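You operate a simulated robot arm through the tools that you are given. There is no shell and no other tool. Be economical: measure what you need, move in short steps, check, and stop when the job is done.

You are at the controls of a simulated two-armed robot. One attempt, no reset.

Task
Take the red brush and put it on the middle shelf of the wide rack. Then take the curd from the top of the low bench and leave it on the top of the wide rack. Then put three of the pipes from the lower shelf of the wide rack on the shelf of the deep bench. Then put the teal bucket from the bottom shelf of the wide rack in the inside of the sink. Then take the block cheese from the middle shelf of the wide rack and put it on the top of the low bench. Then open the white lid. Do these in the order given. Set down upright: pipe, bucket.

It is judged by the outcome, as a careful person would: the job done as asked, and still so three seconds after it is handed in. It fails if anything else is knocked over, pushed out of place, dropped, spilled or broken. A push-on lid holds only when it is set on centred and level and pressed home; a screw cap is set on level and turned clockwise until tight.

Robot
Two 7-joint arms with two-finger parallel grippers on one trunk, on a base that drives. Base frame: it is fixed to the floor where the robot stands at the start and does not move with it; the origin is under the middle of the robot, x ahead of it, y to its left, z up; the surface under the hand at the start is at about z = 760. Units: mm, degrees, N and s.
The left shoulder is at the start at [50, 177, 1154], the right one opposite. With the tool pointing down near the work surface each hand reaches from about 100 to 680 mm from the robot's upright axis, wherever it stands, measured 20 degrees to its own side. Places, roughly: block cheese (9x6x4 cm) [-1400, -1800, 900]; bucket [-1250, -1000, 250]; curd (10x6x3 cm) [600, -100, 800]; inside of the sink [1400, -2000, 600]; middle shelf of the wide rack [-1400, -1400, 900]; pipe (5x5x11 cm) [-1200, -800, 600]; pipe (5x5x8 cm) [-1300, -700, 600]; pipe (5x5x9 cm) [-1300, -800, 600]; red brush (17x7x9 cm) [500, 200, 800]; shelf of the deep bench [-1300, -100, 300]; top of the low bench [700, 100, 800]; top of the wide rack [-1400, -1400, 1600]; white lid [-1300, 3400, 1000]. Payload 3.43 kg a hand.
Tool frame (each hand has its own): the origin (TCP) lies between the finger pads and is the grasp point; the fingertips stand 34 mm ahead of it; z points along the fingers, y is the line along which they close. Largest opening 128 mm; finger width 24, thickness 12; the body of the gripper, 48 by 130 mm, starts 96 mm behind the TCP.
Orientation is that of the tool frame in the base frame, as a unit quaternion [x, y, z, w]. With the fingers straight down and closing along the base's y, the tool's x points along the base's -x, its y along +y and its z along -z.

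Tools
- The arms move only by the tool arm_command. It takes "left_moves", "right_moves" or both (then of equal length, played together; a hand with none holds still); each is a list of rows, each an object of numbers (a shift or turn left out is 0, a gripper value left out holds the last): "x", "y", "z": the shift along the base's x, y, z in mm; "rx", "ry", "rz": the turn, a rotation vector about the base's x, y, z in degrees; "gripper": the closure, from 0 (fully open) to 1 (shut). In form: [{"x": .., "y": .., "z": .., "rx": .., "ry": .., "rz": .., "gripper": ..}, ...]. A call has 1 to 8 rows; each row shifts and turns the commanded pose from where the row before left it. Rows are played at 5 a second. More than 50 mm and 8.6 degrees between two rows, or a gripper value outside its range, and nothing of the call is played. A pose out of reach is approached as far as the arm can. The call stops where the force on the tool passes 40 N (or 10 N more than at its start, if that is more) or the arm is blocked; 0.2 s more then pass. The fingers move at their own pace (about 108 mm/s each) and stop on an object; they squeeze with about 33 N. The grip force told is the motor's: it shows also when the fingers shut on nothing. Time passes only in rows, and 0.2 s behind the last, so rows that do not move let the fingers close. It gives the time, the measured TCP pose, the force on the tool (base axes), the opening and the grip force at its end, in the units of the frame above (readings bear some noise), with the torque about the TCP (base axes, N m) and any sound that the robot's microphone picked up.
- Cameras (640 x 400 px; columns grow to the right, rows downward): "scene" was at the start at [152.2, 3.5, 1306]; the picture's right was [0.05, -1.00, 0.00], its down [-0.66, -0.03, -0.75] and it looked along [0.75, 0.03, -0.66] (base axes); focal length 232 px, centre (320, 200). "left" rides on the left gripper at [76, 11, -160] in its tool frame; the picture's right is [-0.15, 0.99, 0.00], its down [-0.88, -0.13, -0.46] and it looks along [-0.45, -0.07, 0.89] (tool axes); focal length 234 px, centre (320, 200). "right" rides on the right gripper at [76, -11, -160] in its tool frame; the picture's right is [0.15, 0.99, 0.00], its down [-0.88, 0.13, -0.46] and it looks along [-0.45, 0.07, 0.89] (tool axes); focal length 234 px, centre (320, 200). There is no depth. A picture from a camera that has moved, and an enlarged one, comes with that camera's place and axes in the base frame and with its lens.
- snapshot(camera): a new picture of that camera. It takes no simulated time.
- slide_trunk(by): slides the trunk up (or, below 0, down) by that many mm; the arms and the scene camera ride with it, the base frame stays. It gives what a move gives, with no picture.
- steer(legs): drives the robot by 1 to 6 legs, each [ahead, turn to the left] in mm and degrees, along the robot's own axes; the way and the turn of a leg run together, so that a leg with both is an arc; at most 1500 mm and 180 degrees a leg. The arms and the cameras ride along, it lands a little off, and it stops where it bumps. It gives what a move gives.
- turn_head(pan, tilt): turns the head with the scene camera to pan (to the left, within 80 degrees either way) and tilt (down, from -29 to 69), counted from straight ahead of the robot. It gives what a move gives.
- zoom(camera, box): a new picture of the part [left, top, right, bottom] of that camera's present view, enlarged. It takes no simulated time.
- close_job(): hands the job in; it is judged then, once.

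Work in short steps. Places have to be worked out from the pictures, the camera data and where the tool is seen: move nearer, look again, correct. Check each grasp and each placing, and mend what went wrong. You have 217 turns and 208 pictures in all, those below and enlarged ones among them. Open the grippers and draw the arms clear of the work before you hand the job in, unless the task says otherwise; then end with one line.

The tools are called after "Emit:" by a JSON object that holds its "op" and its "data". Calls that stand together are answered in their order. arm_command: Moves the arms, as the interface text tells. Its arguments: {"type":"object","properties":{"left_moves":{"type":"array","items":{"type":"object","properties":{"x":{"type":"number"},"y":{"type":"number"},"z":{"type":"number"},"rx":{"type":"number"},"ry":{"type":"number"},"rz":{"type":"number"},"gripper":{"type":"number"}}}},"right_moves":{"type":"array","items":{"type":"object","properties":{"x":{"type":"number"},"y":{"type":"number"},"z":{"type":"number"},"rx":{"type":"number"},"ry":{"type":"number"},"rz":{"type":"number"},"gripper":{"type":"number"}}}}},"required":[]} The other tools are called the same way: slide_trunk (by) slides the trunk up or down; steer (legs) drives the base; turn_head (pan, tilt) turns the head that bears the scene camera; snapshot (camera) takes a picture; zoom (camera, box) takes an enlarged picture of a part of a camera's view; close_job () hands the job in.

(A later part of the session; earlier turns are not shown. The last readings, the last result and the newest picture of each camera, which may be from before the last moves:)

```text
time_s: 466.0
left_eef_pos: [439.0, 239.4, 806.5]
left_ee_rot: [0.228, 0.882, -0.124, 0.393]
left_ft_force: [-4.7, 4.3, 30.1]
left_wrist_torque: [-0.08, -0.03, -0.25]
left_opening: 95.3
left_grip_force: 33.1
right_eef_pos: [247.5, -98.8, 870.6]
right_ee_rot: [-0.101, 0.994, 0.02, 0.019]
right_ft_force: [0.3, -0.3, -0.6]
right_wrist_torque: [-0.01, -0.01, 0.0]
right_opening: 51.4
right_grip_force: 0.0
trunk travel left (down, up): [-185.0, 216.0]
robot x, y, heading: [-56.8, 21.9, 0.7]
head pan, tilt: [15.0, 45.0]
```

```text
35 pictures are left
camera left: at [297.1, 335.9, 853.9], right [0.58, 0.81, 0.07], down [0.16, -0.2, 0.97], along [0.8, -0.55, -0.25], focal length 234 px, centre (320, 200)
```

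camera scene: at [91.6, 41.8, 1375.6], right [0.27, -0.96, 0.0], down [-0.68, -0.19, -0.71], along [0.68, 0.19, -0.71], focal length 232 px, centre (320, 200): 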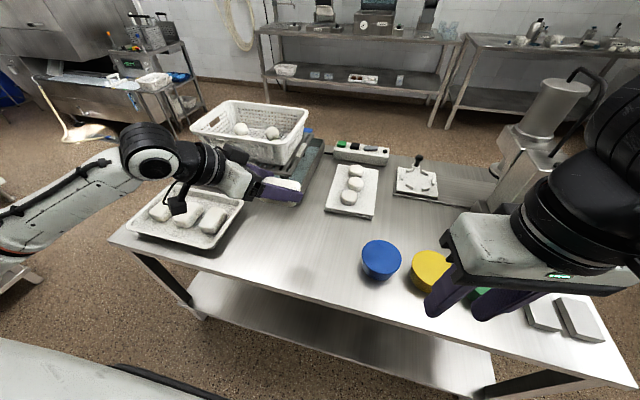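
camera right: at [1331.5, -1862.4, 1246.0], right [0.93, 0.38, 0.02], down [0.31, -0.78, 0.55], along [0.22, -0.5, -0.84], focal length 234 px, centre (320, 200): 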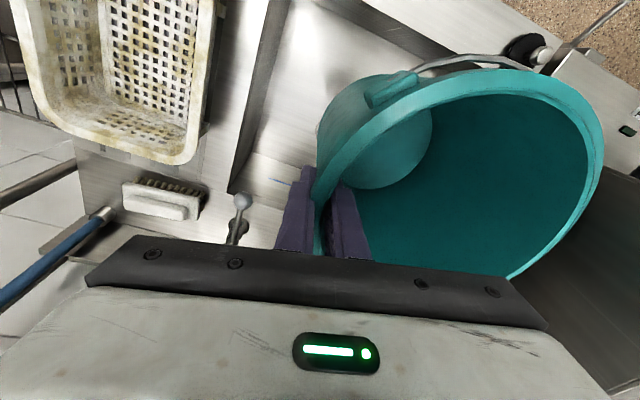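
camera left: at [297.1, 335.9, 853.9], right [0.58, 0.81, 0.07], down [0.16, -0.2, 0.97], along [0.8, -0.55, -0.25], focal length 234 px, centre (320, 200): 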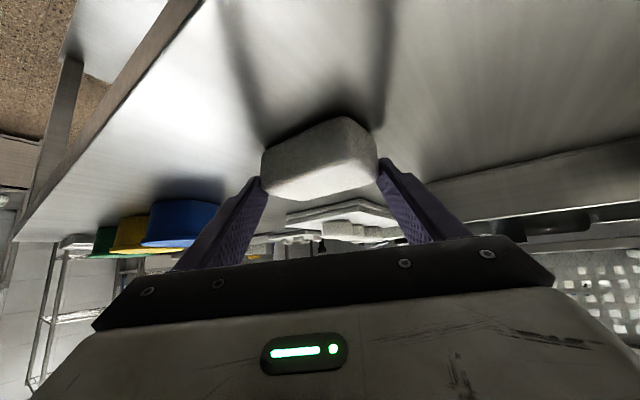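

Cheese is on the table (30 N contact). Relax, release, and withdraw.

Emit:
{"op": "arm_command", "data": {"left_moves": [{"z": 7}, {"gripper": 0.1}, {}, {}, {"x": -27, "y": 16, "z": 26}, {"x": -27, "y": 16, "z": 26}, {"x": -27, "y": 16, "z": 26}, {"z": 30}]}}

Emit:
{"op": "slide_trunk", "data": {"by": 215}}

Emit:
{"op": "zoom", "data": {"camera": "scene", "box": [180, 130, 460, 320]}}

```text
time_s: 467.8
left_eef_pos: [356.4, 288.0, 914.8]
left_ee_rot: [0.228, 0.886, -0.125, 0.385]
left_ft_force: [0.6, -0.4, -0.6]
left_wrist_torque: [0.03, 0.04, -0.02]
left_opening: 115.2
left_grip_force: 0.1
right_eef_pos: [249.1, -99.2, 869.6]
right_ee_rot: [-0.101, 0.995, 0.019, 0.018]
right_ft_force: [0.1, -0.4, -0.6]
right_wrist_torque: [-0.02, 0.04, 0.02]
right_opening: 51.2
right_grip_force: 0.2
trunk travel left (down, up): [-185.0, 216.0]
robot x, y, heading: [-54.2, 21.4, 0.6]
head pan, tilt: [15.0, 45.0]
```

```text
time_s: 470.1
left_eef_pos: [357.1, 286.9, 1129.3]
left_ee_rot: [0.227, 0.886, -0.125, 0.385]
left_ft_force: [-0.2, -0.3, 0.1]
left_wrist_torque: [0.01, 0.04, 0.02]
left_opening: 115.1
left_grip_force: 0.1
right_eef_pos: [250.7, -98.8, 1084.3]
right_ee_rot: [-0.102, 0.994, 0.02, 0.018]
right_ft_force: [0.3, -0.1, -0.3]
right_wrist_torque: [-0.03, 0.01, 0.01]
right_opening: 51.3
right_grip_force: 0.1
trunk travel left (down, up): [-400.0, 1.0]
robot x, y, heading: [-55.1, 22.3, 0.7]
head pan, tilt: [15.0, 45.0]
```

```text
2.11 times, centred on (320, 225) of scene
camera zoom: at [91.5, 41.6, 1375.5], right [0.27, -0.96, 0.0], down [-0.68, -0.19, -0.71], along [0.68, 0.19, -0.71], focal length 488 px, centre (320, 147)
```

zoom: 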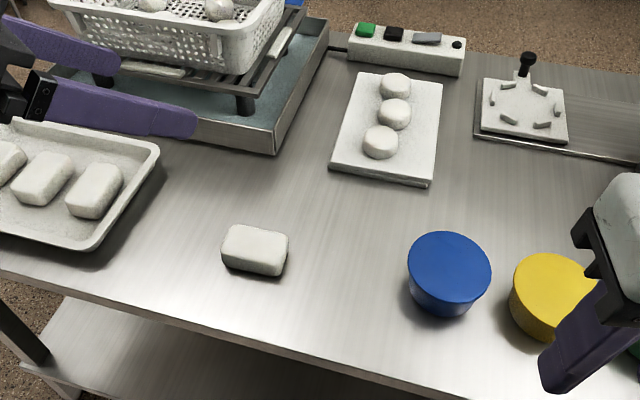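

Cheese rests on the low bench. Last: the white lid near (-1300,3400). Back off, turn left, and look that way.

Emit:
{"op": "steer", "data": {"legs": [[-380, 0], [0, 95]]}}

Emit:
{"op": "turn_head", "data": {"pan": 10, "tilt": 15}}

Emit:
{"op": "snapshot", "data": {"camera": "scene"}}

```text
time_s: 476.4
left_eef_pos: [-727.9, 410.3, 1128.4]
left_ee_rot: [-0.489, 0.772, 0.195, 0.355]
left_ft_force: [0.2, -0.1, 0.7]
left_wrist_torque: [0.01, -0.02, 0.03]
left_opening: 114.9
left_grip_force: 0.0
right_eef_pos: [-333.1, 328.0, 1084.2]
right_ee_rot: [0.794, -0.607, -0.026, 0.002]
right_ft_force: [-0.1, 0.1, 0.3]
right_wrist_torque: [-0.03, -0.02, -0.01]
right_opening: 51.1
right_grip_force: 0.1
trunk travel left (down, up): [-400.0, 1.0]
robot x, y, heading: [-432.5, 15.2, 94.0]
head pan, tilt: [15.0, 45.0]
```

```text
time_s: 477.4
left_eef_pos: [-727.3, 410.3, 1129.1]
left_ee_rot: [-0.491, 0.772, 0.195, 0.354]
left_ft_force: [0.3, -0.8, 0.6]
left_wrist_torque: [0.03, 0.02, -0.01]
left_opening: 115.3
left_grip_force: 0.0
right_eef_pos: [-333.8, 328.1, 1083.0]
right_ee_rot: [0.794, -0.608, -0.026, 0.001]
right_ft_force: [-0.7, 0.7, 0.0]
right_wrist_torque: [0.01, 0.05, 0.01]
right_opening: 51.0
right_grip_force: 0.0
trunk travel left (down, up): [-400.0, 1.0]
robot x, y, heading: [-432.5, 16.9, 94.1]
head pan, tilt: [10.0, 15.0]
```

```text
33 pictures are left
camera scene: at [-463.6, 176.1, 1422.3], right [0.97, 0.24, 0.0], down [0.06, -0.25, -0.97], along [-0.24, 0.94, -0.26], focal length 232 px, centre (320, 200)
```

scene: 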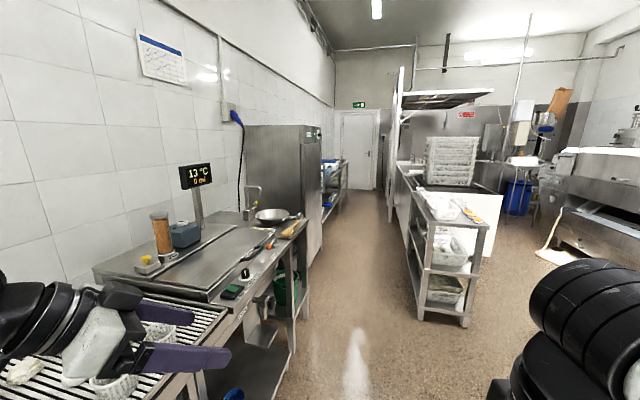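

There's an aisle between the left counters/fridge and the right units. I'll move up it to about y≈1300 and look again.

Emit:
{"op": "steer", "data": {"legs": [[0, 1.7], [1290, 0]]}}

Emit:
{"op": "turn_head", "data": {"pan": 5, "tilt": 20}}

Emit:
{"op": "snapshot", "data": {"camera": "scene"}}

```text
time_s: 484.3
left_eef_pos: [-864.7, 1690.2, 1129.7]
left_ee_rot: [-0.498, 0.767, 0.2, 0.352]
left_ft_force: [-0.2, -0.1, 0.4]
left_wrist_torque: [0.02, 0.03, -0.02]
left_opening: 115.4
left_grip_force: 0.1
right_eef_pos: [-469.6, 1617.7, 1083.2]
right_ee_rot: [0.801, -0.598, -0.027, 0.003]
right_ft_force: [0.8, 0.9, -0.7]
right_wrist_torque: [0.0, -0.04, -0.04]
right_opening: 51.3
right_grip_force: 0.1
trunk travel left (down, up): [-400.0, 1.0]
robot x, y, heading: [-557.8, 1303.1, 95.1]
head pan, tilt: [10.0, 15.0]
```

```text
time_s: 484.9
left_eef_pos: [-866.5, 1690.8, 1128.9]
left_ee_rot: [-0.498, 0.767, 0.199, 0.352]
left_ft_force: [-0.7, -0.1, 0.1]
left_wrist_torque: [0.01, 0.03, 0.01]
left_opening: 115.4
left_grip_force: 0.0
right_eef_pos: [-470.9, 1616.5, 1084.6]
right_ee_rot: [0.801, -0.598, -0.026, 0.002]
right_ft_force: [0.1, 1.2, 0.3]
right_wrist_torque: [-0.03, -0.03, -0.01]
right_opening: 51.2
right_grip_force: 0.0
trunk travel left (down, up): [-400.0, 1.0]
robot x, y, heading: [-565.5, 1302.9, 95.6]
head pan, tilt: [5.0, 20.0]
```

```text
32 pictures are left
camera scene: at [-587.8, 1464.1, 1414.3], right [0.98, 0.18, 0.0], down [0.06, -0.34, -0.94], along [-0.17, 0.92, -0.34], focal length 232 px, centre (320, 200)
```

scene: 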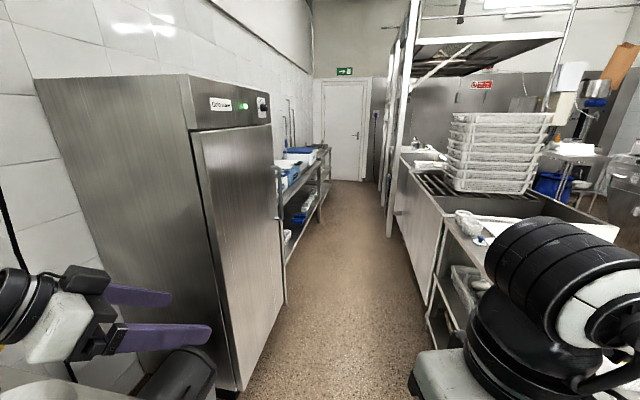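

Wide enough (fridge face x≈-1200). Zoom on the shelf beyond the fridge.

Emit:
{"op": "zoom", "data": {"camera": "scene", "box": [260, 110, 380, 230]}}

```text
3.33 times, centred on (320, 170) of scene
camera zoom: at [-587.8, 1464.1, 1414.3], right [0.98, 0.18, 0.0], down [0.06, -0.34, -0.94], along [-0.17, 0.92, -0.34], focal length 773 px, centre (320, 300)
```

zoom: 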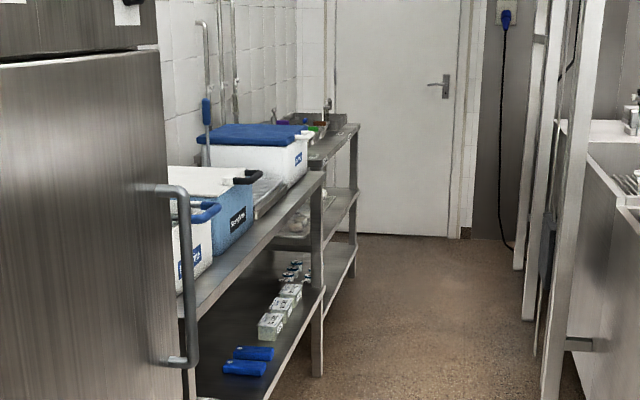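

The white lid is on the blue cooler box at about (-1290,3450). Drive up alongside it and face it.

Emit:
{"op": "steer", "data": {"legs": [[0, -3.5], [1050, 0], [1030, 0], [0, 87]]}}

Emit:
{"op": "turn_head", "data": {"pan": 0, "tilt": 35}}

Emit:
{"op": "snapshot", "data": {"camera": "scene"}}

```text
time_s: 489.1
left_eef_pos: [-859.6, 2411.1, 1133.1]
left_ee_rot: [-0.471, 0.783, 0.191, 0.357]
left_ft_force: [-0.1, 0.3, -0.7]
left_wrist_torque: [0.03, 0.0, 0.01]
left_opening: 115.3
left_grip_force: 0.1
right_eef_pos: [-471.0, 2320.0, 1086.9]
right_ee_rot: [0.782, -0.623, -0.03, -0.002]
right_ft_force: [0.5, 0.2, 0.4]
right_wrist_torque: [-0.01, -0.01, -0.03]
right_opening: 51.4
right_grip_force: 0.2
trunk travel left (down, up): [-400.0, 1.0]
robot x, y, heading: [-584.3, 2017.1, 92.3]
head pan, tilt: [5.0, 20.0]
stopped in leg 2: the robot was blocked; the commanded pose is now the measured one
```

```text
time_s: 489.9
left_eef_pos: [-860.3, 2411.5, 1132.0]
left_ee_rot: [-0.472, 0.783, 0.191, 0.357]
left_ft_force: [-0.2, -0.1, 0.8]
left_wrist_torque: [0.01, 0.02, 0.02]
left_opening: 115.4
left_grip_force: 0.2
right_eef_pos: [-472.5, 2319.0, 1086.5]
right_ee_rot: [0.781, -0.624, -0.03, -0.001]
right_ft_force: [-0.8, 0.5, -0.2]
right_wrist_torque: [0.0, 0.01, 0.01]
right_opening: 51.2
right_grip_force: 0.3
trunk travel left (down, up): [-400.0, 1.0]
robot x, y, heading: [-584.4, 2017.1, 92.3]
head pan, tilt: [0.0, 35.0]
```

```text
30 pictures are left
camera scene: at [-591.0, 2165.2, 1391.9], right [1.0, 0.04, 0.0], down [0.02, -0.56, -0.82], along [-0.03, 0.82, -0.57], focal length 232 px, centre (320, 200)
```

scene: 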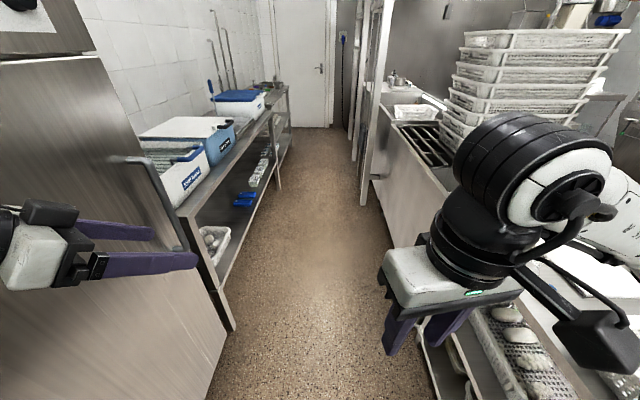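

Blocked again; look right to see what the right elbow is near.

Emit:
{"op": "turn_head", "data": {"pan": -80, "tilt": 35}}

Emit:
{"op": "snapshot", "data": {"camera": "scene"}}

```text
time_s: 491.4
left_eef_pos: [-858.7, 2411.8, 1131.6]
left_ee_rot: [-0.471, 0.784, 0.189, 0.358]
left_ft_force: [1.0, -0.8, 0.0]
left_wrist_torque: [0.06, 0.02, 0.01]
left_opening: 115.1
left_grip_force: 0.0
right_eef_pos: [-472.6, 2318.8, 1085.5]
right_ee_rot: [0.781, -0.624, -0.03, -0.001]
right_ft_force: [0.0, 0.4, -0.6]
right_wrist_torque: [-0.05, -0.03, 0.03]
right_opening: 51.1
right_grip_force: 0.0
trunk travel left (down, up): [-400.0, 1.0]
robot x, y, heading: [-583.5, 2018.3, 92.2]
head pan, tilt: [-80.0, 35.0]
```

```text
29 pictures are left
camera scene: at [-501.5, 2095.6, 1391.1], right [0.21, -0.98, -0.01], down [-0.56, -0.11, -0.82], along [0.8, 0.18, -0.57], focal length 232 px, centre (320, 200)
```

scene: 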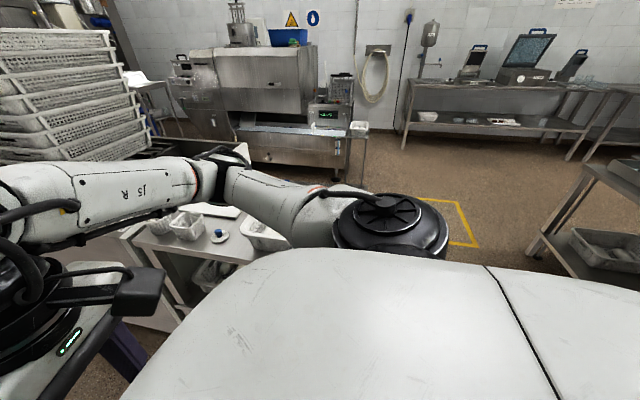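

The right elbow juts out toward the carts. Back up a bit and stretch the right arm forward/inward to slim the robot.

Emit:
{"op": "steer", "data": {"legs": [[-60, 0]]}}

Emit:
{"op": "arm_command", "data": {"right_moves": [{"y": 42, "x": -12}, {"y": 42, "x": -12}, {"y": 42, "x": -12}, {"y": 42, "x": -12}, {"y": 42, "x": -12}, {"y": 40, "x": -10}]}}

Emit:
{"op": "steer", "data": {"legs": [[0, 1], [700, 0], [700, 0]]}}

```text
time_s: 492.4
left_eef_pos: [-858.6, 2358.4, 1127.3]
left_ee_rot: [-0.473, 0.784, 0.186, 0.357]
left_ft_force: [0.1, -0.6, -0.4]
left_wrist_torque: [0.04, -0.02, 0.03]
left_opening: 115.4
left_grip_force: 0.0
right_eef_pos: [-470.2, 2264.8, 1084.4]
right_ee_rot: [0.781, -0.624, -0.026, 0.0]
right_ft_force: [-0.6, -0.3, -0.2]
right_wrist_torque: [0.04, 0.01, 0.03]
right_opening: 51.1
right_grip_force: 0.1
trunk travel left (down, up): [-400.0, 1.0]
robot x, y, heading: [-584.4, 1960.2, 92.1]
head pan, tilt: [-80.0, 35.0]
```

```text
time_s: 493.8
left_eef_pos: [-858.8, 2360.0, 1126.3]
left_ee_rot: [-0.473, 0.784, 0.185, 0.356]
left_ft_force: [-0.1, 0.4, 0.3]
left_wrist_torque: [-0.01, -0.02, -0.01]
left_opening: 115.4
left_grip_force: 0.2
right_eef_pos: [-542.1, 2515.4, 1083.4]
right_ee_rot: [0.782, -0.623, -0.026, 0.001]
right_ft_force: [-0.2, 0.2, 0.5]
right_wrist_torque: [0.02, 0.01, 0.0]
right_opening: 51.0
right_grip_force: 0.0
trunk travel left (down, up): [-400.0, 1.0]
robot x, y, heading: [-585.7, 1958.1, 92.4]
head pan, tilt: [-80.0, 35.0]
```

```text
time_s: 495.4
left_eef_pos: [-864.5, 2415.1, 1131.7]
left_ee_rot: [-0.476, 0.781, 0.193, 0.353]
left_ft_force: [0.1, -0.1, -0.4]
left_wrist_torque: [-0.02, 0.04, 0.03]
left_opening: 115.0
left_grip_force: 0.0
right_eef_pos: [-553.1, 2580.4, 1086.2]
right_ee_rot: [0.788, -0.615, -0.031, 0.001]
right_ft_force: [0.3, -1.0, -0.3]
right_wrist_torque: [-0.01, 0.02, -0.01]
right_opening: 51.0
right_grip_force: 0.1
trunk travel left (down, up): [-400.0, 1.0]
robot x, y, heading: [-583.5, 2030.5, 93.4]
head pan, tilt: [-80.0, 35.0]
stopped in leg 2: the robot was blocked; the commanded pose is now the measured one
```

Still blocked at the same spot, so it's likely on the left. Look left.

Emit:
{"op": "turn_head", "data": {"pan": 65, "tilt": 40}}

Emit:
{"op": "snapshot", "data": {"camera": "scene"}}

```text
time_s: 497.7
left_eef_pos: [-865.6, 2415.8, 1131.3]
left_ee_rot: [-0.477, 0.781, 0.193, 0.355]
left_ft_force: [0.5, -0.2, -0.1]
left_wrist_torque: [0.04, -0.01, 0.04]
left_opening: 115.3
left_grip_force: 0.0
right_eef_pos: [-553.4, 2579.1, 1085.2]
right_ee_rot: [0.788, -0.615, -0.029, 0.001]
right_ft_force: [-0.7, -0.3, 0.0]
right_wrist_torque: [0.0, -0.01, 0.01]
right_opening: 51.1
right_grip_force: 0.1
trunk travel left (down, up): [-400.0, 1.0]
robot x, y, heading: [-583.2, 2027.2, 93.4]
head pan, tilt: [65.0, 40.0]
```

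```text
28 pictures are left
camera scene: at [-666.1, 2119.8, 1384.0], right [0.37, 0.93, 0.01], down [0.59, -0.23, -0.77], along [-0.72, 0.29, -0.64], focal length 232 px, centre (320, 200)
```

scene: 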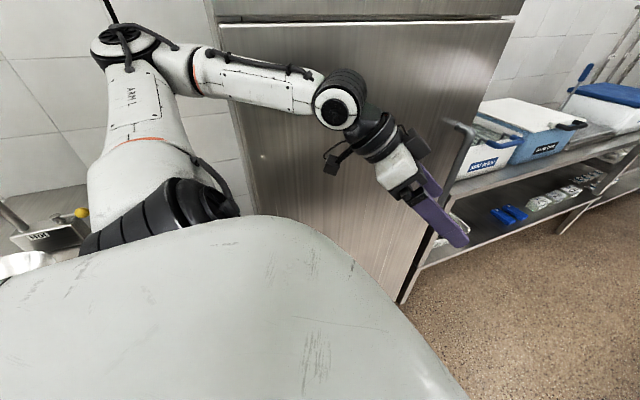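

The left forearm is against the fridge. Back up, bring the left hand forward and inward, and pass a bit further right.

Emit:
{"op": "steer", "data": {"legs": [[-130, 0]]}}

Emit:
{"op": "arm_command", "data": {"left_moves": [{"y": 40, "x": 18}, {"y": 40, "x": 18}, {"y": 40, "x": 18}, {"y": 40, "x": 18}, {"y": 20, "x": 18}], "right_moves": [{"x": 18}, {"x": 18}, {"x": 18}, {"x": 10}, {}]}}

Emit:
{"op": "steer", "data": {"legs": [[0, -22], [250, 0], [0, 20], [500, 0]]}}

```text
time_s: 499.0
left_eef_pos: [-860.8, 2293.4, 1126.3]
left_ee_rot: [-0.479, 0.781, 0.188, 0.354]
left_ft_force: [0.5, -1.2, 0.1]
left_wrist_torque: [0.01, 0.0, 0.02]
left_opening: 115.4
left_grip_force: 0.0
right_eef_pos: [-550.0, 2457.7, 1082.8]
right_ee_rot: [0.788, -0.616, -0.027, 0.002]
right_ft_force: [-0.4, -0.1, 0.3]
right_wrist_torque: [0.07, -0.01, -0.01]
right_opening: 51.0
right_grip_force: 0.1
trunk travel left (down, up): [-400.0, 1.0]
robot x, y, heading: [-575.1, 1897.4, 93.2]
head pan, tilt: [65.0, 40.0]
```

```text
time_s: 500.2
left_eef_pos: [-768.2, 2476.9, 1126.1]
left_ee_rot: [-0.479, 0.781, 0.187, 0.355]
left_ft_force: [0.1, 0.2, -0.4]
left_wrist_torque: [0.01, 0.02, 0.0]
left_opening: 115.1
left_grip_force: 0.1
right_eef_pos: [-483.9, 2457.6, 1081.7]
right_ee_rot: [0.787, -0.616, -0.027, 0.002]
right_ft_force: [0.7, -0.6, -0.3]
right_wrist_torque: [-0.01, 0.03, -0.03]
right_opening: 51.1
right_grip_force: 0.1
trunk travel left (down, up): [-400.0, 1.0]
robot x, y, heading: [-580.1, 1900.4, 93.1]
head pan, tilt: [65.0, 40.0]
```

```text
time_s: 506.8
left_eef_pos: [-662.7, 3225.6, 1125.4]
left_ee_rot: [-0.46, 0.792, 0.179, 0.359]
left_ft_force: [-1.2, -0.1, 0.1]
left_wrist_torque: [0.04, 0.04, -0.01]
left_opening: 115.5
left_grip_force: 0.1
right_eef_pos: [-379.2, 3193.7, 1082.0]
right_ee_rot: [0.771, -0.636, -0.025, 0.001]
right_ft_force: [1.4, 0.1, -0.3]
right_wrist_torque: [0.01, 0.0, 0.02]
right_opening: 51.5
right_grip_force: 0.1
trunk travel left (down, up): [-400.0, 1.0]
robot x, y, heading: [-498.3, 2639.8, 90.5]
head pan, tilt: [65.0, 40.0]
```

Through. Continue to y≈3400 and turn to face the coolers.

Emit:
{"op": "steer", "data": {"legs": [[740, 0], [0, 89]]}}

Emit:
{"op": "turn_head", "data": {"pan": 0, "tilt": 30}}

Emit:
{"op": "snapshot", "data": {"camera": "scene"}}

```text
time_s: 514.5
left_eef_pos: [-1095.3, 3228.0, 1126.2]
left_ee_rot: [0.881, -0.25, -0.378, -0.134]
left_ft_force: [-0.5, -0.2, -0.6]
left_wrist_torque: [0.01, -0.03, -0.02]
left_opening: 115.1
left_grip_force: 0.1
right_eef_pos: [-1053.1, 3510.3, 1081.3]
right_ee_rot: [0.996, 0.081, -0.017, 0.02]
right_ft_force: [-0.1, -0.2, 0.2]
right_wrist_torque: [0.04, -0.01, 0.03]
right_opening: 51.0
right_grip_force: 0.1
trunk travel left (down, up): [-400.0, 1.0]
robot x, y, heading: [-506.1, 3374.2, 178.8]
head pan, tilt: [65.0, 40.0]
```

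```text
time_s: 515.9
left_eef_pos: [-1094.6, 3228.2, 1126.8]
left_ee_rot: [0.881, -0.249, -0.379, -0.133]
left_ft_force: [0.2, -0.1, -0.5]
left_wrist_torque: [-0.02, 0.0, 0.03]
left_opening: 115.2
left_grip_force: 0.0
right_eef_pos: [-1053.4, 3510.2, 1080.5]
right_ee_rot: [0.996, 0.081, -0.018, 0.019]
right_ft_force: [-0.3, -0.3, 0.0]
right_wrist_torque: [-0.03, 0.0, -0.01]
right_opening: 51.3
right_grip_force: 0.0
trunk travel left (down, up): [-400.0, 1.0]
robot x, y, heading: [-506.7, 3373.6, 178.7]
head pan, tilt: [0.0, 30.0]
```

```text
27 pictures are left
camera scene: at [-667.4, 3375.3, 1398.2], right [0.02, 1.0, 0.0], down [0.5, -0.01, -0.87], along [-0.87, 0.02, -0.5], focal length 232 px, centre (320, 200)
```

scene: 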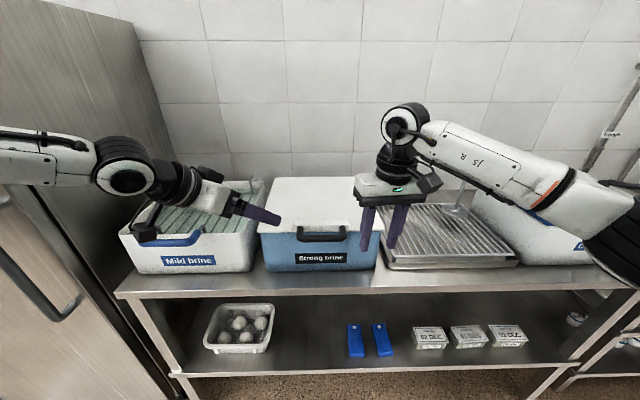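

"Strong brine" has the white hinged lid: front edge x≈-1164, top z≈1028, black handle at about (-1150,3391,1017), hinge at x≈-1481. I'll flatten the right hand to horizontal to hook under the handle, while moving the left hand away.

Emit:
{"op": "arm_command", "data": {"right_moves": [{"ry": 8.5, "x": 8}, {"ry": 8.5, "x": 8}, {"ry": 8.5, "x": 8}, {"ry": 8.5, "x": 8}, {"ry": 8.5, "x": 8}, {"ry": 8.5, "x": 8}, {"ry": 8.5}, {"ry": 8.5}], "left_moves": [{"x": 15, "y": -12}, {"x": 15, "y": -12}, {"x": 15, "y": -12}, {"x": 15, "y": -12}, {"x": 15, "y": -12}, {"x": 15, "y": -12}, {}, {}]}}

Emit:
{"op": "arm_command", "data": {"right_moves": [{"ry": 8.0, "y": -20, "z": -20}, {"ry": 8.0, "y": -25, "z": -25}, {"y": -25, "z": -25}, {"y": -25, "z": -20}]}}

Emit:
{"op": "snapshot", "data": {"camera": "scene"}}

```text
time_s: 517.7
left_eef_pos: [-1006.3, 3151.0, 1125.1]
left_ee_rot: [0.881, -0.249, -0.378, -0.135]
left_ft_force: [0.0, 0.5, -0.6]
left_wrist_torque: [0.06, -0.03, -0.06]
left_opening: 115.0
left_grip_force: 0.1
right_eef_pos: [-999.2, 3488.4, 1080.8]
right_ee_rot: [0.826, 0.088, -0.557, -0.012]
right_ft_force: [0.3, 0.6, 0.2]
right_wrist_torque: [0.02, 0.03, -0.03]
right_opening: 51.2
right_grip_force: 0.0
right hand out of reach, approached as far as the arm can: row 8
trunk travel left (down, up): [-400.0, 1.0]
robot x, y, heading: [-506.3, 3372.6, 179.1]
head pan, tilt: [0.0, 30.0]
```

```text
time_s: 518.7
left_eef_pos: [-1005.5, 3154.8, 1126.2]
left_ee_rot: [0.881, -0.249, -0.379, -0.133]
left_ft_force: [0.0, -0.3, -0.5]
left_wrist_torque: [0.04, 0.01, 0.0]
left_opening: 115.3
left_grip_force: 0.1
right_eef_pos: [-1000.2, 3405.1, 992.4]
right_ee_rot: [0.752, 0.074, -0.654, -0.035]
right_ft_force: [-0.4, -0.1, -0.5]
right_wrist_torque: [0.0, 0.01, -0.01]
right_opening: 51.3
right_grip_force: 0.1
right hand out of reach, approached as far as the arm can: row 1
trunk travel left (down, up): [-400.0, 1.0]
robot x, y, heading: [-501.8, 3373.8, 178.7]
head pan, tilt: [0.0, 30.0]
```

```text
26 pictures are left
camera scene: at [-667.5, 3374.7, 1398.2], right [0.02, 1.0, 0.0], down [0.5, -0.01, -0.87], along [-0.87, 0.02, -0.5], focal length 232 px, centre (320, 200)
```

scene: 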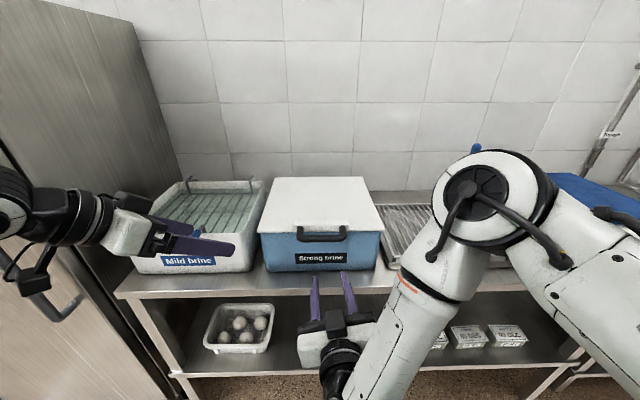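

Hand is nearly horizontal. Zoom on the handle to see its shape.

Emit:
{"op": "zoom", "data": {"camera": "scene", "box": [260, 170, 390, 290]}}

Emit:
{"op": "zoom", "data": {"camera": "right", "box": [200, 60, 440, 240]}}

```text
3.33 times, centred on (325, 230) of scene
camera zoom: at [-667.5, 3374.7, 1398.2], right [0.02, 1.0, 0.0], down [0.5, -0.01, -0.87], along [-0.87, 0.02, -0.5], focal length 773 px, centre (303, 100)
```

zoom: 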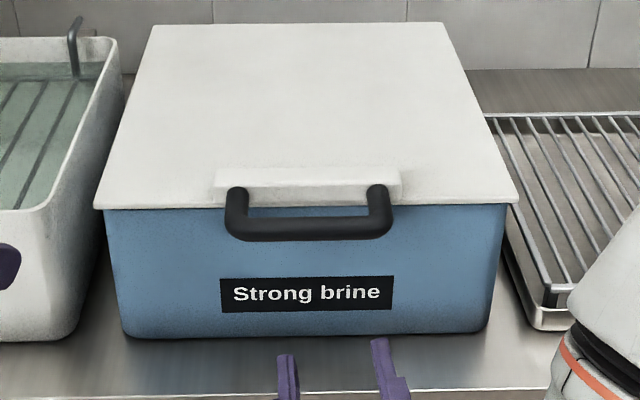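

```text
2.22 times, centred on (320, 150) of right
camera zoom: at [-831.6, 3436.3, 942.6], right [0.08, -0.95, -0.29], down [0.34, -0.25, 0.91], along [-0.94, -0.18, 0.31], focal length 520 px, centre (320, 311)
```

zoom: 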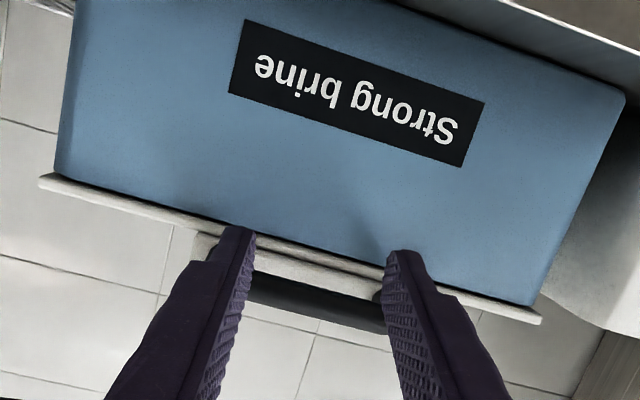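

The handle is a U-bar at about x=-1117, z≈1033, y≈3390, standing off ~30 mm from the lid. I'll retract the left hand, centre the right hand, and drive 105 mm so the fingers go under the bar.

Emit:
{"op": "arm_command", "data": {"left_moves": [{"x": 30, "z": 22}, {"x": 30, "z": 22}, {"x": 30, "z": 22}, {"x": 30, "z": 22}, {"x": 30, "z": 22}, {"x": 30, "z": 22}], "right_moves": [{"y": -6, "z": -3}, {"y": -6}, {}, {}, {}, {}]}}

Emit:
{"op": "steer", "data": {"legs": [[105, 0]]}}

Emit:
{"op": "zoom", "data": {"camera": "scene", "box": [240, 200, 400, 330]}}

```text
time_s: 520.1
left_eef_pos: [-823.3, 3156.4, 1258.4]
left_ee_rot: [0.881, -0.249, -0.379, -0.132]
left_ft_force: [-0.6, -0.6, 0.5]
left_wrist_torque: [0.01, 0.04, 0.01]
left_opening: 114.9
left_grip_force: 0.0
right_eef_pos: [-997.6, 3393.1, 988.1]
right_ee_rot: [0.752, 0.074, -0.654, -0.035]
right_ft_force: [-0.1, -0.1, 0.2]
right_wrist_torque: [-0.01, 0.0, 0.01]
right_opening: 51.5
right_grip_force: 0.0
trunk travel left (down, up): [-400.0, 1.0]
robot x, y, heading: [-503.5, 3374.6, 178.9]
head pan, tilt: [0.0, 30.0]
```

```text
time_s: 521.3
left_eef_pos: [-929.4, 3158.7, 1258.4]
left_ee_rot: [0.882, -0.249, -0.378, -0.133]
left_ft_force: [0.0, 0.4, 0.1]
left_wrist_torque: [-0.02, -0.01, -0.02]
left_opening: 115.5
left_grip_force: 0.0
right_eef_pos: [-1103.8, 3394.6, 987.3]
right_ee_rot: [0.753, 0.073, -0.653, -0.035]
right_ft_force: [-0.5, 0.5, -0.5]
right_wrist_torque: [0.0, 0.0, 0.02]
right_opening: 51.4
right_grip_force: 0.0
trunk travel left (down, up): [-400.0, 1.0]
robot x, y, heading: [-612.1, 3377.3, 179.0]
head pan, tilt: [0.0, 30.0]
```

```text
3.08 times, centred on (320, 265) of scene
camera zoom: at [-773.3, 3377.6, 1398.0], right [0.02, 1.0, 0.0], down [0.5, -0.01, -0.87], along [-0.87, 0.02, -0.5], focal length 714 px, centre (320, 0)
```

zoom: 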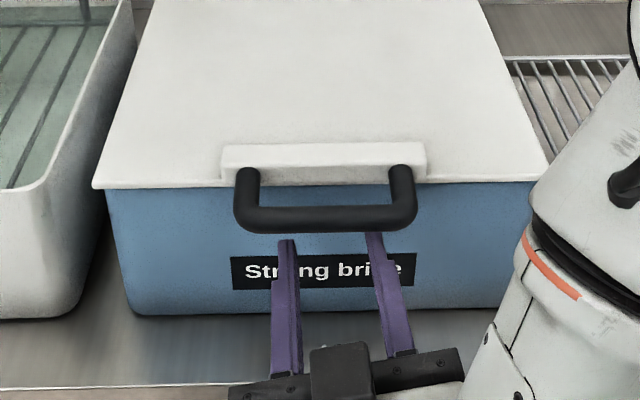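

Fingertips are under the bar between its posts. Lift along the lid's arc, first part.

Emit:
{"op": "arm_command", "data": {"right_moves": [{"z": 12}, {"z": 12}, {"x": -3, "z": 22}, {"x": -3, "z": 22}, {"x": -4, "z": 22}, {"x": -5, "z": 22}]}}

Emit:
{"op": "snapshot", "data": {"camera": "scene"}}

```text
time_s: 522.7
left_eef_pos: [-928.4, 3158.8, 1258.1]
left_ee_rot: [0.881, -0.249, -0.379, -0.133]
left_ft_force: [-0.5, -1.0, 0.1]
left_wrist_torque: [0.03, -0.01, 0.0]
left_opening: 115.2
left_grip_force: 0.2
right_eef_pos: [-1117.6, 3392.8, 1101.0]
right_ee_rot: [0.752, 0.074, -0.654, -0.034]
right_ft_force: [0.0, 0.4, -2.7]
right_wrist_torque: [-0.09, -0.05, -0.01]
right_opening: 51.5
right_grip_force: 0.8
trunk travel left (down, up): [-400.0, 1.0]
robot x, y, heading: [-611.3, 3375.7, 178.6]
head pan, tilt: [0.0, 30.0]
```

```text
22 pictures are left
camera scene: at [-772.6, 3377.7, 1398.1], right [0.02, 1.0, 0.0], down [0.5, -0.01, -0.87], along [-0.87, 0.02, -0.5], focal length 232 px, centre (320, 200)
```

scene: 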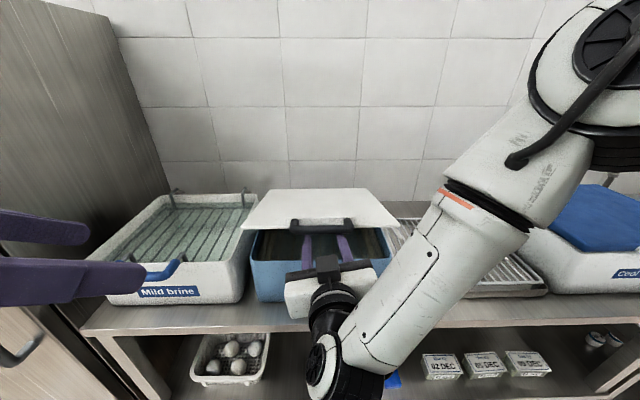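

The lid is opening easily. Continue along the arc.

Emit:
{"op": "arm_command", "data": {"right_moves": [{"x": -12, "z": 40}, {"x": -16, "z": 38}, {"x": -20, "z": 36}, {"x": -24, "z": 34}, {"x": -28, "z": 30}]}}

Emit:
{"op": "snapshot", "data": {"camera": "scene"}}

```text
time_s: 523.9
left_eef_pos: [-929.6, 3157.4, 1260.2]
left_ee_rot: [0.881, -0.25, -0.378, -0.133]
left_ft_force: [-0.3, -0.3, 0.1]
left_wrist_torque: [-0.01, 0.02, 0.04]
left_opening: 115.0
left_grip_force: 0.0
right_eef_pos: [-1218.9, 3391.4, 1277.7]
right_ee_rot: [0.752, 0.075, -0.654, -0.034]
right_ft_force: [-0.3, 1.0, -3.6]
right_wrist_torque: [-0.1, -0.04, 0.0]
right_opening: 51.9
right_grip_force: 0.5
trunk travel left (down, up): [-400.0, 1.0]
robot x, y, heading: [-612.3, 3372.8, 179.1]
head pan, tilt: [0.0, 30.0]
```

```text
21 pictures are left
camera scene: at [-772.6, 3377.8, 1398.2], right [0.02, 1.0, 0.0], down [0.5, -0.01, -0.87], along [-0.87, 0.02, -0.5], focal length 232 px, centre (320, 200)
```

scene: 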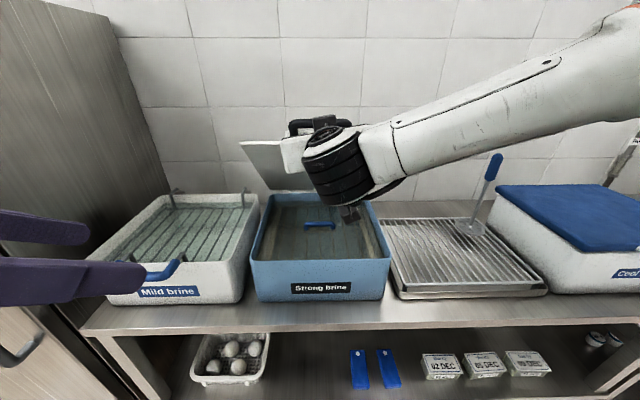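

Lid is at about 50°. Push it further back by driving forward 170 mm at this height.

Emit:
{"op": "steer", "data": {"legs": [[170, 0]]}}

Emit:
{"op": "snapshot", "data": {"camera": "scene"}}

```text
time_s: 524.8
left_eef_pos: [-966.2, 3159.4, 1259.2]
left_ee_rot: [0.881, -0.249, -0.38, -0.132]
left_ft_force: [0.6, -0.5, 0.0]
left_wrist_torque: [0.03, 0.01, -0.01]
left_opening: 115.4
left_grip_force: 0.0
right_eef_pos: [-1254.6, 3389.8, 1296.1]
right_ee_rot: [0.739, 0.076, -0.669, -0.033]
right_ft_force: [7.1, 1.2, 4.8]
right_wrist_torque: [0.16, 0.1, -0.2]
right_opening: 52.6
right_grip_force: 1.0
trunk travel left (down, up): [-400.0, 1.0]
robot x, y, heading: [-649.8, 3376.8, 178.8]
head pan, tilt: [0.0, 30.0]
stopped in leg 1: the force on the tool passed its limit at 50 N (the readings are from after the stop); the commanded pose is now the measured one
```

```text
20 pictures are left
camera scene: at [-809.8, 3378.9, 1398.3], right [0.02, 1.0, 0.0], down [0.5, -0.01, -0.87], along [-0.87, 0.02, -0.5], focal length 232 px, centre (320, 200)
```

scene: 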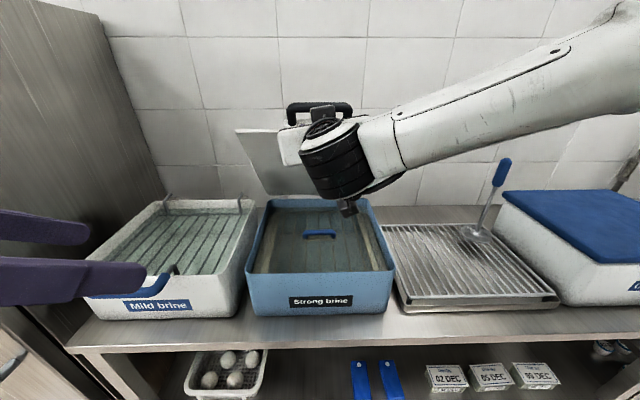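

It resisted the straight push; I'll follow the arc instead (back and up).

Emit:
{"op": "arm_command", "data": {"right_moves": [{"x": -15, "z": 12}, {"x": -18, "z": 12}, {"x": -18, "z": 10}, {"x": -18, "z": 9}, {"x": -18, "z": 8}]}}

Emit:
{"op": "snapshot", "data": {"camera": "scene"}}

```text
time_s: 526.0
left_eef_pos: [-967.7, 3158.4, 1260.0]
left_ee_rot: [0.881, -0.25, -0.379, -0.132]
left_ft_force: [0.7, 0.3, -0.3]
left_wrist_torque: [0.02, -0.01, 0.03]
left_opening: 115.3
left_grip_force: 0.0
right_eef_pos: [-1341.7, 3388.4, 1347.7]
right_ee_rot: [0.739, 0.075, -0.669, -0.034]
right_ft_force: [6.7, 0.0, 11.8]
right_wrist_torque: [0.27, 0.35, -0.2]
right_opening: 51.9
right_grip_force: 1.0
trunk travel left (down, up): [-400.0, 1.0]
robot x, y, heading: [-653.0, 3371.7, 178.9]
head pan, tilt: [0.0, 30.0]
```

```text
19 pictures are left
camera scene: at [-809.0, 3378.3, 1398.7], right [0.02, 1.0, 0.0], down [0.5, -0.01, -0.87], along [-0.87, 0.02, -0.5], focal length 232 px, centre (320, 200)
```

scene: 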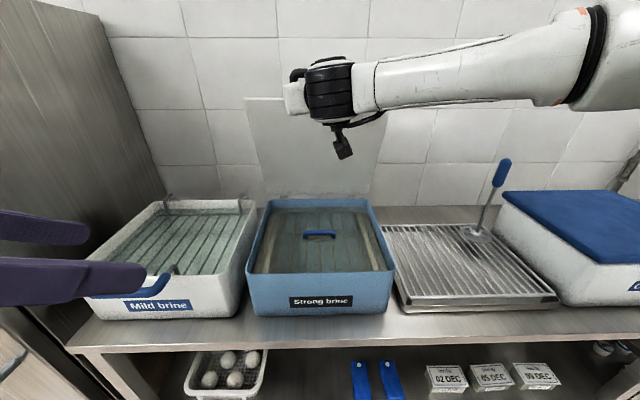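

Lid at about 75–80°. Drive gently 50 mm, then follow with the arm.

Emit:
{"op": "steer", "data": {"legs": [[50, 0]]}}

Emit:
{"op": "arm_command", "data": {"right_moves": [{"x": -12, "z": -2}, {"x": -12, "z": -3}, {"x": -12, "z": -3}, {"x": -12, "z": -4}]}}

Emit:
{"op": "snapshot", "data": {"camera": "scene"}}

```text
time_s: 527.0
left_eef_pos: [-1013.5, 3160.5, 1259.0]
left_ee_rot: [0.882, -0.249, -0.379, -0.132]
left_ft_force: [-0.1, 0.2, 0.3]
left_wrist_torque: [-0.01, 0.02, -0.01]
left_opening: 115.6
left_grip_force: 0.1
right_eef_pos: [-1389.2, 3388.5, 1362.1]
right_ee_rot: [0.728, 0.075, -0.681, -0.035]
right_ft_force: [1.2, 0.6, 3.7]
right_wrist_torque: [0.07, 0.14, -0.03]
right_opening: 51.6
right_grip_force: 0.6
trunk travel left (down, up): [-400.0, 1.0]
robot x, y, heading: [-691.3, 3377.0, 178.8]
head pan, tilt: [0.0, 30.0]
stopped in leg 1: the force on the tool passed its limit at 42 N (the readings are from after the stop); the commanded pose is now the measured one
```

```text
time_s: 528.1
left_eef_pos: [-1013.5, 3159.8, 1258.0]
left_ee_rot: [0.882, -0.247, -0.38, -0.131]
left_ft_force: [-0.9, 0.6, -0.7]
left_wrist_torque: [-0.01, -0.05, -0.03]
left_opening: 115.3
left_grip_force: 0.0
right_eef_pos: [-1435.3, 3389.4, 1370.0]
right_ee_rot: [0.715, 0.078, -0.693, -0.037]
right_ft_force: [0.4, -1.2, 12.6]
right_wrist_torque: [0.33, 0.53, 0.1]
right_opening: 51.2
right_grip_force: 0.3
trunk travel left (down, up): [-400.0, 1.0]
robot x, y, heading: [-693.0, 3374.8, 178.7]
head pan, tilt: [0.0, 30.0]
stopped in row 4 (right hand): the force on the tool passed its limit at 40 N (the readings are from after the stop); the commanded pose is now the measured one
```

```text
18 pictures are left
camera scene: at [-858.2, 3379.0, 1397.7], right [0.02, 1.0, 0.0], down [0.5, -0.01, -0.87], along [-0.87, 0.02, -0.5], focal length 232 px, centre (320, 200)
```

scene: 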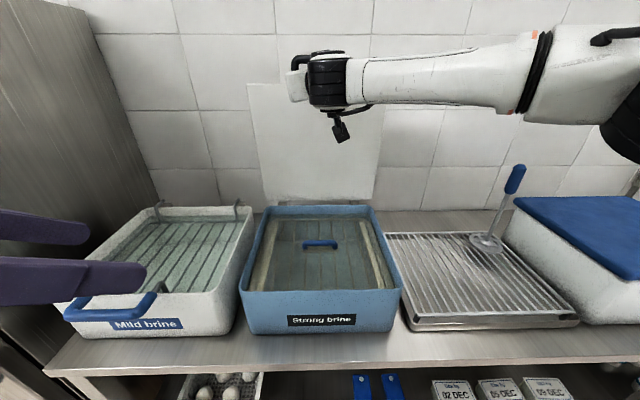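

The lid looks about vertical. Check its angle from the side with the left camera.

Emit:
{"op": "snapshot", "data": {"camera": "left"}}

```text
17 pictures are left
camera left: at [-879.7, 3057.4, 1310.6], right [-0.62, -0.78, 0.06], down [-0.17, 0.22, 0.96], along [-0.77, 0.58, -0.27], focal length 234 px, centre (320, 200)
```

left: 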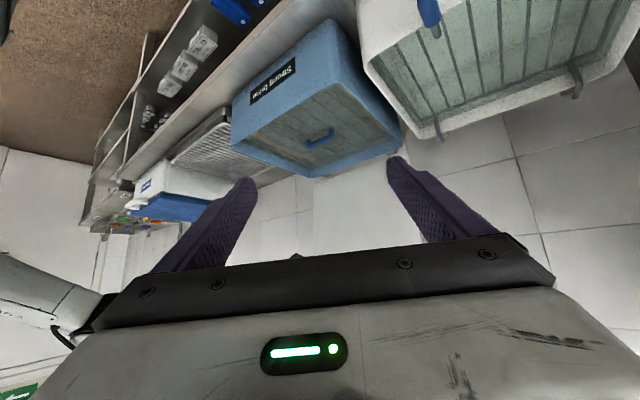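

Fingers sit in the gap between bar and lid edge, so the lid follows the finger's pitch. I'll pitch the hand slightly downward while pushing back to lean it past vertical.

Emit:
{"op": "arm_command", "data": {"right_moves": [{"ry": -3, "x": -6, "z": 6}, {"ry": -3, "x": -8, "z": 4}, {"ry": -3, "x": -8, "z": 3}, {"ry": -3, "x": -8, "z": 2}]}}

Emit:
{"op": "snapshot", "data": {"camera": "scene"}}

```text
time_s: 529.1
left_eef_pos: [-1013.5, 3159.5, 1259.2]
left_ee_rot: [0.881, -0.248, -0.38, -0.132]
left_ft_force: [-0.7, 0.1, -0.6]
left_wrist_torque: [0.0, -0.01, 0.01]
left_opening: 115.2
left_grip_force: 0.1
right_eef_pos: [-1463.8, 3388.2, 1379.7]
right_ee_rot: [0.788, 0.081, -0.61, -0.029]
right_ft_force: [-0.1, -0.9, 6.0]
right_wrist_torque: [0.11, 0.2, -0.08]
right_opening: 51.1
right_grip_force: 0.0
trunk travel left (down, up): [-400.0, 1.0]
robot x, y, heading: [-694.4, 3378.3, 178.9]
head pan, tilt: [0.0, 30.0]
```

```text
16 pictures are left
camera scene: at [-856.9, 3378.9, 1398.3], right [0.02, 1.0, 0.0], down [0.5, -0.01, -0.87], along [-0.87, 0.02, -0.5], focal length 232 px, centre (320, 200)
```

scene: 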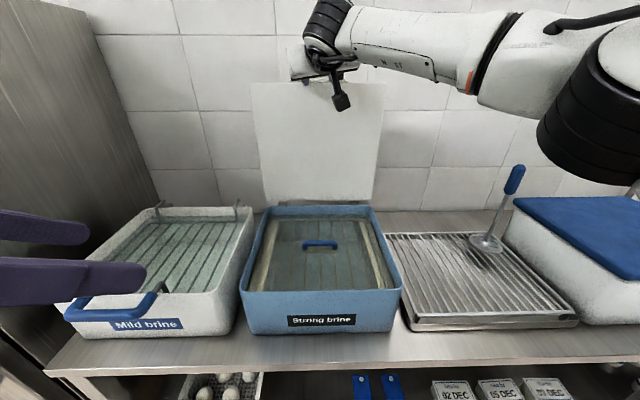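

Push a little more in the same manner.

Emit:
{"op": "arm_command", "data": {"right_moves": [{"ry": -3, "x": -10}, {"ry": -3, "x": -10, "z": -1}, {"ry": -3, "x": -10, "z": -2}, {"x": -10, "z": -2}]}}

Emit:
{"op": "zoom", "data": {"camera": "scene", "box": [220, 20, 420, 240]}}

```text
time_s: 529.9
left_eef_pos: [-1013.6, 3159.5, 1258.5]
left_ee_rot: [0.882, -0.248, -0.379, -0.131]
left_ft_force: [-0.4, 0.6, 0.4]
left_wrist_torque: [0.03, -0.04, -0.03]
left_opening: 115.2
left_grip_force: 0.0
right_eef_pos: [-1471.4, 3394.1, 1382.6]
right_ee_rot: [0.817, 0.087, -0.569, -0.021]
right_ft_force: [-0.4, -2.8, 15.3]
right_wrist_torque: [0.33, 0.44, 0.29]
right_opening: 50.9
right_grip_force: 0.0
right hand out of reach, approached as far as the arm can: row 2, 3
trunk travel left (down, up): [-400.0, 1.0]
robot x, y, heading: [-693.6, 3374.6, 179.0]
head pan, tilt: [0.0, 30.0]
stopped in row 4 (right hand): the force on the tool passed its limit at 44 N (the readings are from after the stop); the commanded pose is now the measured one
```

```text
1.82 times, centred on (320, 130) of scene
camera zoom: at [-858.6, 3379.5, 1398.0], right [0.02, 1.0, 0.0], down [0.5, -0.01, -0.87], along [-0.87, 0.02, -0.5], focal length 422 px, centre (320, 327)
```

zoom: 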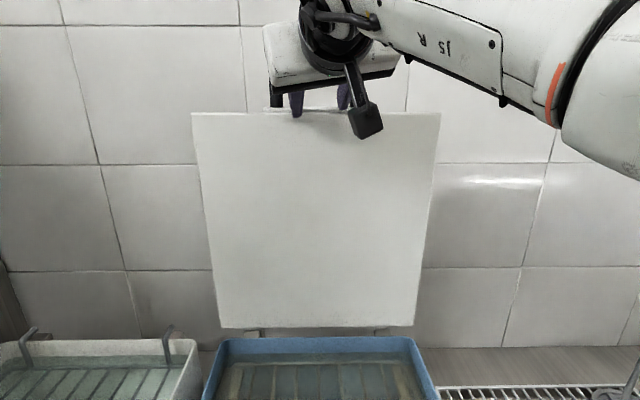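

The lid measures vertical (top and hinge at the same x≈-1481) and is at its stop. Relieve the vertical pressure, then withdraw slowly and check that it stays.

Emit:
{"op": "arm_command", "data": {"right_moves": [{"z": 4}, {"x": 8, "z": 1}, {"x": 10, "z": 1}, {"x": 10, "z": 2}, {"x": 12, "z": 2}]}}

Emit:
{"op": "zoom", "data": {"camera": "scene", "box": [220, 20, 420, 240]}}

```text
time_s: 531.1
left_eef_pos: [-1013.2, 3158.4, 1258.4]
left_ee_rot: [0.882, -0.248, -0.379, -0.131]
left_ft_force: [-0.7, 0.3, 0.2]
left_wrist_torque: [-0.01, 0.02, 0.06]
left_opening: 115.4
left_grip_force: 0.1
right_eef_pos: [-1429.3, 3393.7, 1386.7]
right_ee_rot: [0.821, 0.085, -0.564, -0.022]
right_ft_force: [-0.1, -0.2, 0.7]
right_wrist_torque: [-0.04, -0.01, 0.0]
right_opening: 51.4
right_grip_force: 0.0
trunk travel left (down, up): [-400.0, 1.0]
robot x, y, heading: [-695.1, 3374.5, 178.8]
head pan, tilt: [0.0, 30.0]
```

```text
1.82 times, centred on (320, 130) of scene
camera zoom: at [-857.4, 3379.1, 1398.2], right [0.02, 1.0, 0.0], down [0.5, -0.01, -0.87], along [-0.87, 0.02, -0.5], focal length 422 px, centre (320, 327)
```

zoom: 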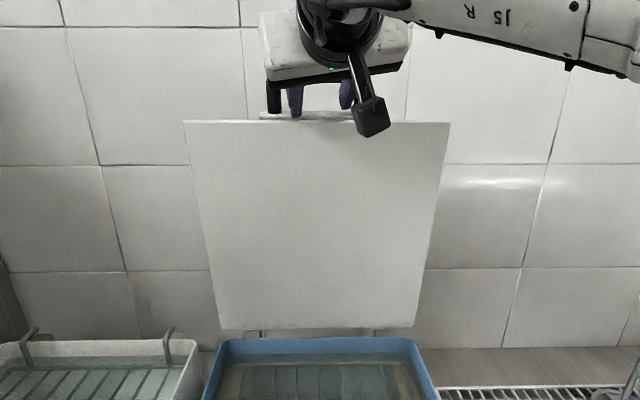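

The lid got dragged a little by the tilted fingers. I'll push back to the stop, level the fingers so they match the slot, and then withdraw straight.

Emit:
{"op": "arm_command", "data": {"right_moves": [{"x": -12, "z": -2}, {"x": -12, "z": -1}, {"x": -10, "z": -1}, {"ry": 5, "x": -3}, {"ry": 5, "x": -3}, {"ry": 5}]}}

Emit:
{"op": "arm_command", "data": {"right_moves": [{"x": 15}, {"x": 20}, {"x": 25}, {"x": 30}]}}

Emit:
{"op": "zoom", "data": {"camera": "scene", "box": [220, 20, 420, 240]}}

```text
time_s: 532.5
left_eef_pos: [-1013.0, 3160.1, 1260.4]
left_ee_rot: [0.881, -0.249, -0.38, -0.131]
left_ft_force: [-0.3, -0.6, -1.1]
left_wrist_torque: [0.03, 0.0, 0.02]
left_opening: 115.1
left_grip_force: 0.1
right_eef_pos: [-1469.6, 3391.8, 1384.6]
right_ee_rot: [0.74, 0.084, -0.666, -0.033]
right_ft_force: [0.8, -0.8, 7.2]
right_wrist_torque: [-0.27, 0.23, 0.05]
right_opening: 51.0
right_grip_force: 0.0
trunk travel left (down, up): [-400.0, 1.0]
robot x, y, heading: [-695.0, 3374.8, 178.9]
head pan, tilt: [0.0, 30.0]
```

```text
time_s: 533.5
left_eef_pos: [-1016.6, 3159.9, 1258.6]
left_ee_rot: [0.882, -0.248, -0.378, -0.132]
left_ft_force: [-0.7, -0.5, -0.1]
left_wrist_torque: [0.01, 0.02, -0.01]
left_opening: 115.1
left_grip_force: 0.2
right_eef_pos: [-1384.1, 3393.0, 1378.2]
right_ee_rot: [0.744, 0.084, -0.662, -0.032]
right_ft_force: [-2.6, 1.1, -15.5]
right_wrist_torque: [-0.48, -0.44, 0.08]
right_opening: 50.0
right_grip_force: 0.0
trunk travel left (down, up): [-400.0, 1.0]
robot x, y, heading: [-694.8, 3376.4, 178.8]
head pan, tilt: [0.0, 30.0]
```

```text
1.82 times, centred on (320, 130) of scene
camera zoom: at [-860.3, 3379.3, 1397.5], right [0.02, 1.0, 0.0], down [0.5, -0.01, -0.86], along [-0.86, 0.02, -0.5], focal length 422 px, centre (320, 327)
```

zoom: 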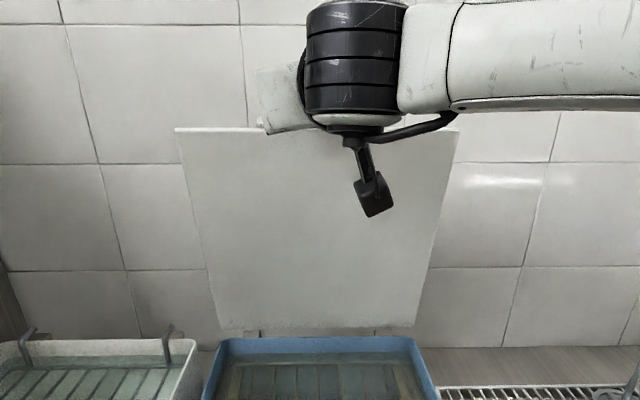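

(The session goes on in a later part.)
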